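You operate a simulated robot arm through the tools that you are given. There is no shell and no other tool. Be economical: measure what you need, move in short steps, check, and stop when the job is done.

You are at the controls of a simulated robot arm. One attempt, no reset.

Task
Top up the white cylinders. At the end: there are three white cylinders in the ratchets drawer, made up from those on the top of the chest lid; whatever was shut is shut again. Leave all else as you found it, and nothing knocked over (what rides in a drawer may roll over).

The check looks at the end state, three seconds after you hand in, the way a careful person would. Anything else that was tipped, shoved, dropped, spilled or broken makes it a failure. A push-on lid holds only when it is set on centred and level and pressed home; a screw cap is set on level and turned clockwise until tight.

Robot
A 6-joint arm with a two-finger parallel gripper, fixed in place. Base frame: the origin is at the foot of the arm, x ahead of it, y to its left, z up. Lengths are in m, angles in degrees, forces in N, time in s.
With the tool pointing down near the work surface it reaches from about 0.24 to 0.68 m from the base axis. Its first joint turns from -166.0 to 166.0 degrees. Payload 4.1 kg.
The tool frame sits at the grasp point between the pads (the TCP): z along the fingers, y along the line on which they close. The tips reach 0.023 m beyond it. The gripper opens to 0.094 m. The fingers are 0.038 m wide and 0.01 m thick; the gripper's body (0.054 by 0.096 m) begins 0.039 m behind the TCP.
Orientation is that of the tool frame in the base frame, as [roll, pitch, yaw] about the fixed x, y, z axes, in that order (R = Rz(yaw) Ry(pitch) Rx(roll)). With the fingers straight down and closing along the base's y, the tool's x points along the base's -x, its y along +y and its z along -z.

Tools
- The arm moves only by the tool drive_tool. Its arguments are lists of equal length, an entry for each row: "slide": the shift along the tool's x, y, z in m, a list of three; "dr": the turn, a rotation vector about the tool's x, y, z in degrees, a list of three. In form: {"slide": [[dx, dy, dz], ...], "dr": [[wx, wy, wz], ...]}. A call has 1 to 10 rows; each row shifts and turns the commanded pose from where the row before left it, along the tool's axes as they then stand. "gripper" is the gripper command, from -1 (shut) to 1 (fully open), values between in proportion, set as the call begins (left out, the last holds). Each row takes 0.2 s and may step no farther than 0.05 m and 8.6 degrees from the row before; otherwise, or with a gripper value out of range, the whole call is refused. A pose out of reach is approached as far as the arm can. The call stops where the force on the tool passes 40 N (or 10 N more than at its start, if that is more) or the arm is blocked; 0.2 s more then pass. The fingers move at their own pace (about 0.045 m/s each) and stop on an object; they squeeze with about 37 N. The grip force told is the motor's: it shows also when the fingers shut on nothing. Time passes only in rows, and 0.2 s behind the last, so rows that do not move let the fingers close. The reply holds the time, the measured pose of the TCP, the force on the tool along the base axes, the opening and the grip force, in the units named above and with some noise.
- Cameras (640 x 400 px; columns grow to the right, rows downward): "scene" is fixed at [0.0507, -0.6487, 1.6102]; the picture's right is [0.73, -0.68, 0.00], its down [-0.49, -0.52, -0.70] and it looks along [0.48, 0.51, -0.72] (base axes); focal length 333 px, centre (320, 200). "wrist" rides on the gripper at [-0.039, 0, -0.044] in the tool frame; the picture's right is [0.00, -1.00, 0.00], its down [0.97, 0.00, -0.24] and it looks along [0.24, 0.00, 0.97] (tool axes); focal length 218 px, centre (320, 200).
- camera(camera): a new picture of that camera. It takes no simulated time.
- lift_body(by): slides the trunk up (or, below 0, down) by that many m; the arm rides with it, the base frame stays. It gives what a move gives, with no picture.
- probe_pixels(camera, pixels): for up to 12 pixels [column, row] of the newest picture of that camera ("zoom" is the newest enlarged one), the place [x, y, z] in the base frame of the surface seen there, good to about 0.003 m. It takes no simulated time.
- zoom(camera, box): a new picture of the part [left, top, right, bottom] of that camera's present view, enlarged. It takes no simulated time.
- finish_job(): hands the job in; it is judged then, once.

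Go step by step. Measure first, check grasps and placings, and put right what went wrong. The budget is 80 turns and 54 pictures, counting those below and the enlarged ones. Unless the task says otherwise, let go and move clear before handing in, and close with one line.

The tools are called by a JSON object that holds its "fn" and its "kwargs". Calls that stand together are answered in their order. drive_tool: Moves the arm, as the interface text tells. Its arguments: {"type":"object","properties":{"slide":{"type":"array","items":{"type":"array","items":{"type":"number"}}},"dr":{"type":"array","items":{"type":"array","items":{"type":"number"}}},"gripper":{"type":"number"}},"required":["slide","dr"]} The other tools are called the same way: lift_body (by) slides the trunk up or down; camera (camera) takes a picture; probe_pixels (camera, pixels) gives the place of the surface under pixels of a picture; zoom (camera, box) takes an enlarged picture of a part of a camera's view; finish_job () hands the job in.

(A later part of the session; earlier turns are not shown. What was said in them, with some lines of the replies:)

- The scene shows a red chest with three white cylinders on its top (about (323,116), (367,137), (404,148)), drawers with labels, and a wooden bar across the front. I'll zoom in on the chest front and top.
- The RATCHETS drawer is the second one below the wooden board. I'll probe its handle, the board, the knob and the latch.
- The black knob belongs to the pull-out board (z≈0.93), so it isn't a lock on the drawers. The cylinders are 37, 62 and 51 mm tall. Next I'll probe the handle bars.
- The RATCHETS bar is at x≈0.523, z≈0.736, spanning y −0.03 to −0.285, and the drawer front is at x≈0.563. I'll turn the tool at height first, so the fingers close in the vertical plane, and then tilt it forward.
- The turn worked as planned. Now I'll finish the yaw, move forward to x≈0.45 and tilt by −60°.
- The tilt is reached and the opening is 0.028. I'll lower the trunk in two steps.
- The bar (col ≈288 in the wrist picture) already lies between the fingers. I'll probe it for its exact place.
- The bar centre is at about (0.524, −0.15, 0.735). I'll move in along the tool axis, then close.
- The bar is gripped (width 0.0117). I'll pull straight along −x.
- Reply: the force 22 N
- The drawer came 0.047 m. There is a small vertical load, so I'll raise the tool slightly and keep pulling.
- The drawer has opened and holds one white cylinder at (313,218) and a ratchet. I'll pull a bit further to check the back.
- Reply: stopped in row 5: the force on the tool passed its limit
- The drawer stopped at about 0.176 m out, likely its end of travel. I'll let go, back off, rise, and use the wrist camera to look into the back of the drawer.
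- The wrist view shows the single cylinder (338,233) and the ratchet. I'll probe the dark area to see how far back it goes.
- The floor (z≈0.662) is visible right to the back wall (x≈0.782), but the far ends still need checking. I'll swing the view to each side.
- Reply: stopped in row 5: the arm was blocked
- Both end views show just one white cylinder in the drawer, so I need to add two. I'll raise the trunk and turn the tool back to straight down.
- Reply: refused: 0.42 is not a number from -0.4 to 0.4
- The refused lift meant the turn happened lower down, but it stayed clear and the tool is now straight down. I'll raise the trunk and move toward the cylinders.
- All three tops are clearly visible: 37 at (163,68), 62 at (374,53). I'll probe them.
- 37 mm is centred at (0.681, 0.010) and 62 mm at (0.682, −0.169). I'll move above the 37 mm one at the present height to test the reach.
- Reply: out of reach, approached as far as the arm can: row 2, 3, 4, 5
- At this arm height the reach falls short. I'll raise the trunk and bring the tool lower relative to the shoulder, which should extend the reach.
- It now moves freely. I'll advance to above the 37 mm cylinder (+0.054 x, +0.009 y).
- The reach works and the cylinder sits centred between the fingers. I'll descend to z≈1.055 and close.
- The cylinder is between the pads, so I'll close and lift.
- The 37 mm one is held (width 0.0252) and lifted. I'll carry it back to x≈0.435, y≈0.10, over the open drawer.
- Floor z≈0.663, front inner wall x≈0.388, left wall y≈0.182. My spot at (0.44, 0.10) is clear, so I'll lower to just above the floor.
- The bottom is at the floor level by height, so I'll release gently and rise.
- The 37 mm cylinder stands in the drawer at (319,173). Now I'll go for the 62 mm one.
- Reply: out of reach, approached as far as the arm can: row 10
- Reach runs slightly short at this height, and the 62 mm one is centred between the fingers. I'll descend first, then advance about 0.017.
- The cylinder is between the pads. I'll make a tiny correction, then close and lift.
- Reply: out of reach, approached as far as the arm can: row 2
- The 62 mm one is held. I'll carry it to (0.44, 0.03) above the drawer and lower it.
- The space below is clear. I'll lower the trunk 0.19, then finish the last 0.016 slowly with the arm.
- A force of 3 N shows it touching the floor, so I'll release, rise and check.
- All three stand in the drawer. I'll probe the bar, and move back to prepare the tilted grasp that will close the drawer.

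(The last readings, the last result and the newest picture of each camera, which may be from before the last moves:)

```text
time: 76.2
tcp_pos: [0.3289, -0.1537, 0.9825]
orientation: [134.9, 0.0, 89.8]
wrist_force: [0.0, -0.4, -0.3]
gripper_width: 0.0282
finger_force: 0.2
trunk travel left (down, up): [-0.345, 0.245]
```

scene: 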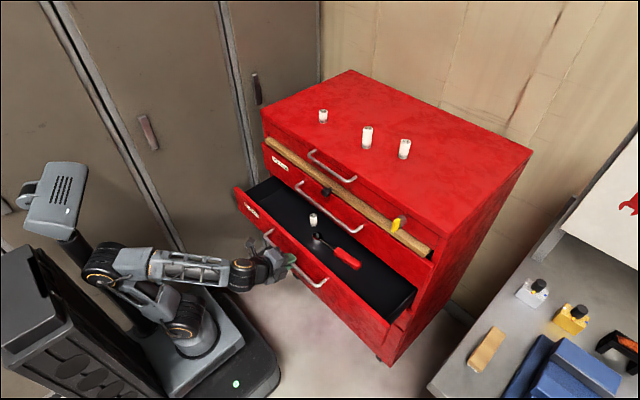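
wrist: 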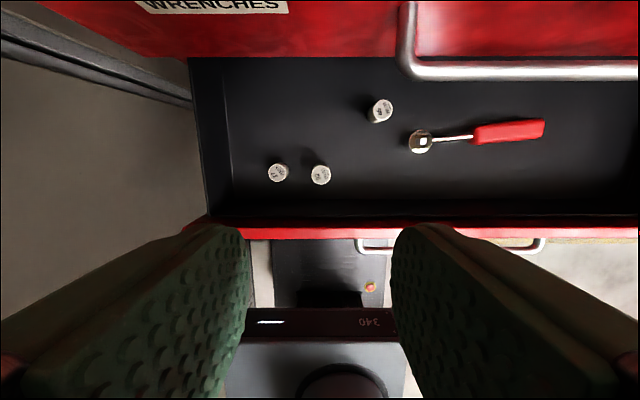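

The 45° tilt is reached. I'll step back to x≈0.285, lower the trunk, and look.

{"fn": "drive_tool", "kwargs": {"slide": [[0, -0.016, -0.016], [0, -0.016, -0.016], [0, 0, 0]], "dr": [[0, 0, 0], [0, 0, 0], [0, 0, 0]]}}

{"fn": "lift_body", "kwargs": {"by": -0.19}}

{"fn": "camera", "kwargs": {"camera": "wrist"}}

```text
time: 77.0
tcp_pos: [0.2874, -0.154, 0.9685]
orientation: [136.5, -2.4, 90.5]
wrist_force: [-0.8, -0.1, 0.0]
gripper_width: 0.028
finger_force: 0.1
trunk travel left (down, up): [-0.345, 0.245]
```

```text
time: 79.1
tcp_pos: [0.2857, -0.1557, 0.7794]
orientation: [136.5, -2.3, 89.9]
wrist_force: [-0.7, -0.4, -0.2]
gripper_width: 0.0281
finger_force: 0.0
trunk travel left (down, up): [-0.155, 0.435]
```

```text
25 pictures are left
```

wrist: 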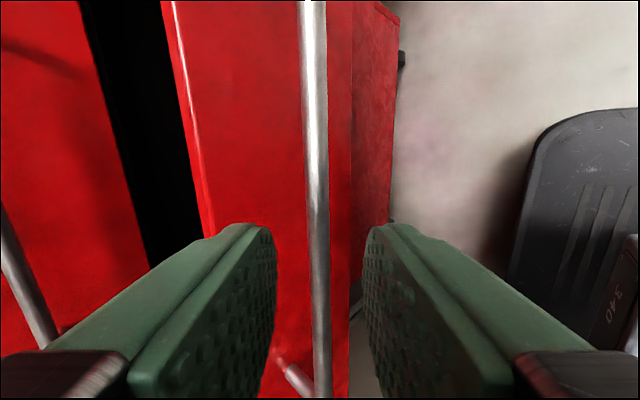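

The bar (col ≈316) is centred between the fingers. I'll probe it for the distance.

{"fn": "probe_pixels", "kwargs": {"camera": "wrist", "pixels": [[313, 100], [316, 200], [319, 300], [200, 120]]}}

```text
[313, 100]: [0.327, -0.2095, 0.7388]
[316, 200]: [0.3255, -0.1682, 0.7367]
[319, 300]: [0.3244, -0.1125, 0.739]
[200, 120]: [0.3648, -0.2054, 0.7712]
```

The bar centre is about 0.06 ahead along the tool axis. I'll advance 0.055 and grip.

{"fn": "drive_tool", "kwargs": {"slide": [[0, 0.001, 0.02], [0, 0, 0.02], [0, 0, 0.015], [0, 0, 0]], "dr": [[0, 0, 0], [0, 0, 0], [0, 0, 0], [0, 0, 0]]}}

{"fn": "drive_tool", "kwargs": {"slide": [[0, 0, 0], [0, 0, 0], [0, 0, 0]], "dr": [[0, 0, 0], [0, 0, 0], [0, 0, 0]], "gripper": -1}}

{"fn": "camera", "kwargs": {"camera": "wrist"}}

```text
time: 80.1
tcp_pos: [0.3236, -0.1533, 0.7537]
orientation: [135.1, 0.0, 90.0]
wrist_force: [-0.7, -0.4, -0.1]
gripper_width: 0.0284
finger_force: 0.1
trunk travel left (down, up): [-0.155, 0.435]
```

```text
time: 80.9
tcp_pos: [0.3223, -0.153, 0.7534]
orientation: [135.0, 0.0, 89.9]
wrist_force: [0.8, -0.3, -1.1]
gripper_width: 0.0
finger_force: 42.6
trunk travel left (down, up): [-0.155, 0.435]
```

```text
24 pictures are left
```

wrist: 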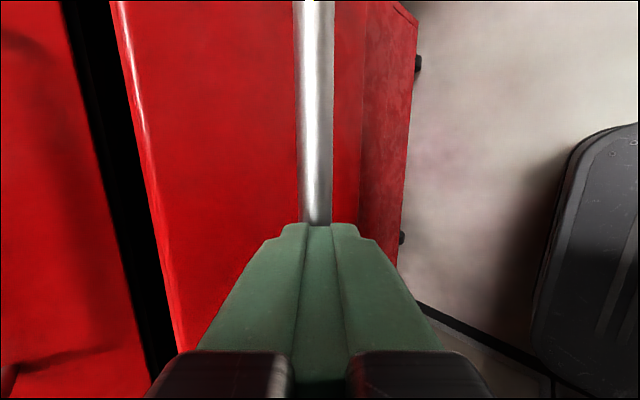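

The fingers closed just short of the bar (width 0). I'll back off slightly, reopen and look again.

{"fn": "drive_tool", "kwargs": {"slide": [[0, 0, -0.01], [0, 0, 0], [0, 0, 0]], "dr": [[0, 0, 0], [0, 0, 0], [0, 0, 0]], "gripper": -0.35}}

{"fn": "camera", "kwargs": {"camera": "wrist"}}

{"fn": "probe_pixels", "kwargs": {"camera": "wrist", "pixels": [[315, 100], [315, 200], [317, 280], [170, 200], [250, 150], [260, 260], [380, 260]]}}

```text
time: 81.7
tcp_pos: [0.3161, -0.1529, 0.7613]
orientation: [135.0, -0.1, 89.8]
wrist_force: [1.2, -0.2, 0.2]
gripper_width: 0.0305
finger_force: 0.0
trunk travel left (down, up): [-0.155, 0.435]
```

```text
23 pictures are left
```

wrist: 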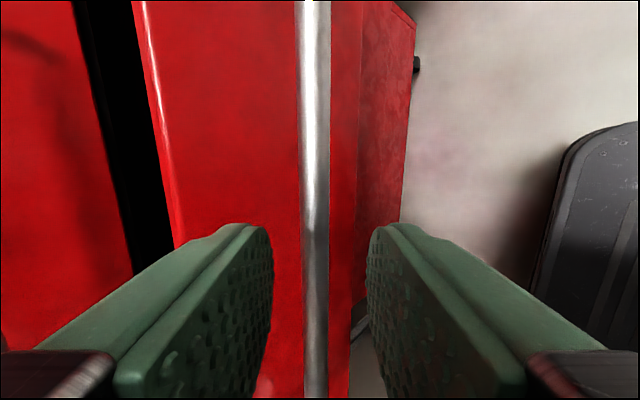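

```text
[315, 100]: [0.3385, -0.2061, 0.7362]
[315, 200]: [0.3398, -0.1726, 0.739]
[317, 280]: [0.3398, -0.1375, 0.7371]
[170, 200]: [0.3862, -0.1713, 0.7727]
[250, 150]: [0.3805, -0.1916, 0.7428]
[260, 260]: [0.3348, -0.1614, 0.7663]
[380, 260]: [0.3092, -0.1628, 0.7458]
```

The drawer was nudged in slightly, so the bar centre is now at about (0.344, 0.735), 0.038 ahead on the axis. I'll advance 0.035 and close.

{"fn": "drive_tool", "kwargs": {"slide": [[0, 0.001, 0.015], [0, 0, 0.015], [0, 0, 0.006], [0, 0, 0]], "dr": [[0, 0, 0], [0, 0, 0], [0, 0, 0], [0, 0, 0]]}}

{"fn": "drive_tool", "kwargs": {"slide": [[0, 0, 0], [0, 0, 0], [0, 0, 0]], "dr": [[0, 0, 0], [0, 0, 0], [0, 0, 0]], "gripper": -1}}

```text
time: 82.7
tcp_pos: [0.3429, -0.1543, 0.7355]
orientation: [135.0, 0.0, 89.9]
wrist_force: [0.2, -0.3, -1.0]
gripper_width: 0.0306
finger_force: 0.0
trunk travel left (down, up): [-0.155, 0.435]
```

```text
time: 83.5
tcp_pos: [0.3418, -0.154, 0.7377]
orientation: [134.8, 0.1, 89.8]
wrist_force: [1.0, 0.8, 15.9]
gripper_width: 0.0119
finger_force: 45.0
trunk travel left (down, up): [-0.155, 0.435]
```

The bar is gripped (0.0119). I'll push the drawer gently along +x.

{"fn": "drive_tool", "kwargs": {"slide": [[0, 0.0014, -0.0014], [0, 0.003, 0.003], [0, 0.006, 0.006], [0, 0.0075, 0.0075], [0, 0.0075, 0.0075], [0, 0.0075, 0.0075], [0, 0.0075, 0.0075], [0, 0.0075, 0.0075], [0, 0.0075, 0.0075], [0, 0.0075, 0.0075]], "dr": [[0, 0, 0], [0, 0, 0], [0, 0, 0], [0, 0, 0], [0, 0, 0], [0, 0, 0], [0, 0, 0], [0, 0, 0], [0, 0, 0], [0, 0, 0]]}}

{"fn": "drive_tool", "kwargs": {"slide": [[0, 0.0075, 0.0075], [0, 0.0075, 0.0075], [0, 0.0075, 0.0075], [0, 0.0075, 0.0075], [0, 0.0075, 0.0075], [0, 0.0075, 0.0075], [0, 0, 0]], "dr": [[0, 0, 0], [0, 0, 0], [0, 0, 0], [0, 0, 0], [0, 0, 0], [0, 0, 0], [0, 0, 0]]}}

{"fn": "camera", "kwargs": {"camera": "scene"}}

```text
time: 85.7
tcp_pos: [0.4299, -0.1537, 0.7363]
orientation: [135.2, -0.1, 90.0]
wrist_force: [1.0, 10.0, -10.5]
gripper_width: 0.0118
finger_force: 45.2
trunk travel left (down, up): [-0.155, 0.435]
```

```text
time: 87.3
tcp_pos: [0.4928, -0.1534, 0.7373]
orientation: [135.1, -0.1, 89.9]
wrist_force: [0.6, 19.6, -13.0]
gripper_width: 0.0118
finger_force: 45.0
trunk travel left (down, up): [-0.155, 0.435]
```

```text
22 pictures are left
```

scene: 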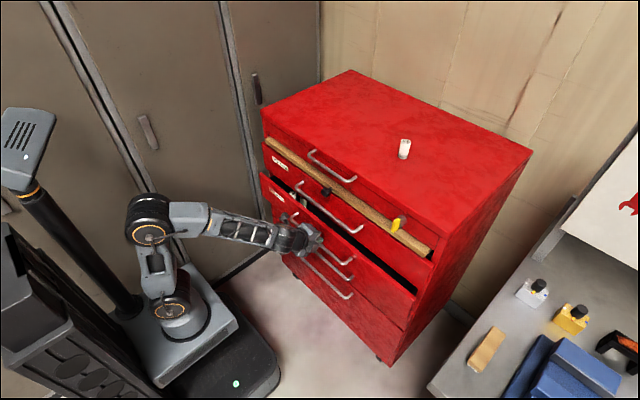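

About 0.03 m is left. I'll keep pushing in small steps until it stops.

{"fn": "drive_tool", "kwargs": {"slide": [[0.001, 0, 0], [0, 0.0055, 0.0055], [0, 0.0055, 0.0055], [0, 0.004, 0.004], [0, 0.003, 0.003], [0, 0.002, 0.002], [0, 0.002, 0.002], [0, 0.002, 0.002], [0, 0, 0]], "dr": [[0, 0, 0], [0, 0, 0], [0, 0, 0], [0, 0, 0], [0, 0, 0], [0, 0, 0], [0, 0, 0], [0, 0, 0], [0, 0, 0]]}}

{"fn": "zoom", "kwargs": {"camera": "scene", "box": [250, 130, 450, 300]}}

```text
time: 89.3
tcp_pos: [0.525, -0.1525, 0.7366]
orientation: [135.2, 0.0, 89.9]
wrist_force: [-21.8, 10.3, -10.5]
gripper_width: 0.0115
finger_force: 44.6
trunk travel left (down, up): [-0.155, 0.435]
```

```text
2.35 times, centred on (350, 215) of scene
```

zoom: 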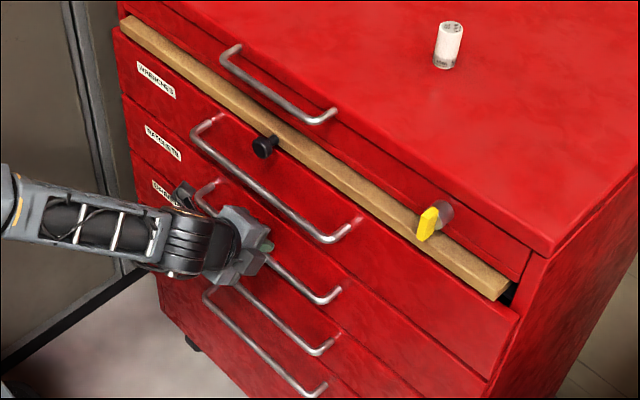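

Resistance of −22 N along x shows the drawer is at its stop and flush. I'll release, back off along the tool axis, and check the front's position.

{"fn": "drive_tool", "kwargs": {"slide": [[0, 0.0007, 0.0007], [0, 0, 0], [0, 0, 0]], "dr": [[0, 0, 0], [0, 0, 0], [0, 0, 0]], "gripper": -0.4}}

{"fn": "drive_tool", "kwargs": {"slide": [[0, 0, -0.01], [0, 0, -0.03], [0, 0, -0.03], [0, 0, 0]], "dr": [[0, 0, 0], [0, 0, 0], [0, 0, 0], [0, 0, 0]]}}

{"fn": "camera", "kwargs": {"camera": "wrist"}}

{"fn": "probe_pixels", "kwargs": {"camera": "wrist", "pixels": [[315, 100], [315, 150], [250, 100], [250, 150], [370, 100], [100, 100], [120, 60], [450, 100]]}}

```text
time: 90.1
tcp_pos: [0.5278, -0.154, 0.7378]
orientation: [134.9, 0.0, 89.8]
wrist_force: [0.1, 1.5, 0.1]
gripper_width: 0.0281
finger_force: 0.1
trunk travel left (down, up): [-0.155, 0.435]
```

```text
time: 91.1
tcp_pos: [0.479, -0.1556, 0.7862]
orientation: [135.0, 0.0, 89.9]
wrist_force: [-0.6, -0.1, 0.6]
gripper_width: 0.0281
finger_force: 0.0
trunk travel left (down, up): [-0.155, 0.435]
```

```text
20 pictures are left
```

wrist: 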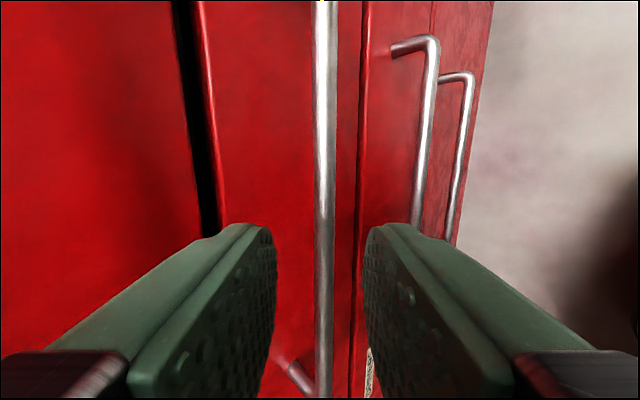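

```text
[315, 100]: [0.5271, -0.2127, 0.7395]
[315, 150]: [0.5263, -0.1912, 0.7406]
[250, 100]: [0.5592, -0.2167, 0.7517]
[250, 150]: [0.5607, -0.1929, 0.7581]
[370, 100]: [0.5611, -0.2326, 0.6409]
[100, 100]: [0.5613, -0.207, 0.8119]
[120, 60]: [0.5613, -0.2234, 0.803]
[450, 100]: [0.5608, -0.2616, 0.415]
```

The RATCHETS front (x≈0.560) is flush with its neighbours (0.561). I'll back clear, rise, and take a final look.

{"fn": "drive_tool", "kwargs": {"slide": [[0, -0.02, -0.02], [0, -0.02, -0.02], [0, 0, 0]], "dr": [[0, 0, 0], [0, 0, 0], [0, 0, 0]]}}

{"fn": "lift_body", "kwargs": {"by": 0.4}}

{"fn": "camera", "kwargs": {"camera": "scene"}}

{"fn": "zoom", "kwargs": {"camera": "scene", "box": [250, 100, 450, 300]}}

```text
time: 91.9
tcp_pos: [0.4218, -0.1548, 0.7868]
orientation: [135.0, -0.1, 89.9]
wrist_force: [0.3, 0.0, -0.4]
gripper_width: 0.0282
finger_force: 0.0
trunk travel left (down, up): [-0.155, 0.435]
```

```text
time: 95.7
tcp_pos: [0.4222, -0.1542, 1.1864]
orientation: [135.0, 0.1, 89.9]
wrist_force: [0.1, -1.3, -0.1]
gripper_width: 0.0282
finger_force: 0.0
trunk travel left (down, up): [-0.555, 0.035]
```

```text
19 pictures are left
```

scene: 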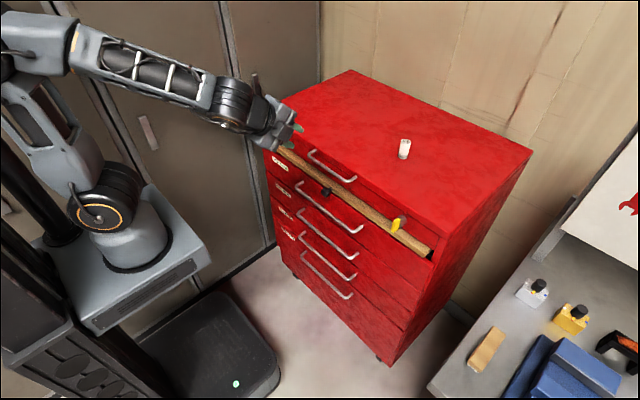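

```text
2.00 times, centred on (350, 200) of scene
```

zoom: 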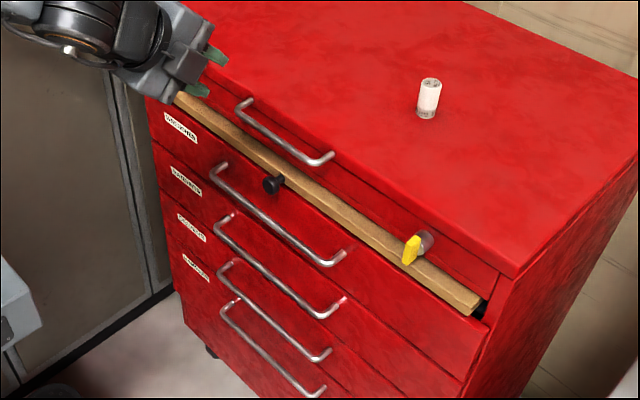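

The drawer is shut, the 51 mm cylinder still stands on the lid at (404,149), and everything else looks as it was. The arm is clear, so I'm handing in.

{"fn": "finish_job", "kwargs": {}}

```text
The job is handed in.
```

The job is handed in: I added the 37 mm and 62 mm cylinders to the one already in the ratchets drawer, making three, and shut the drawer again. The 51 mm cylinder still stands on the lid.
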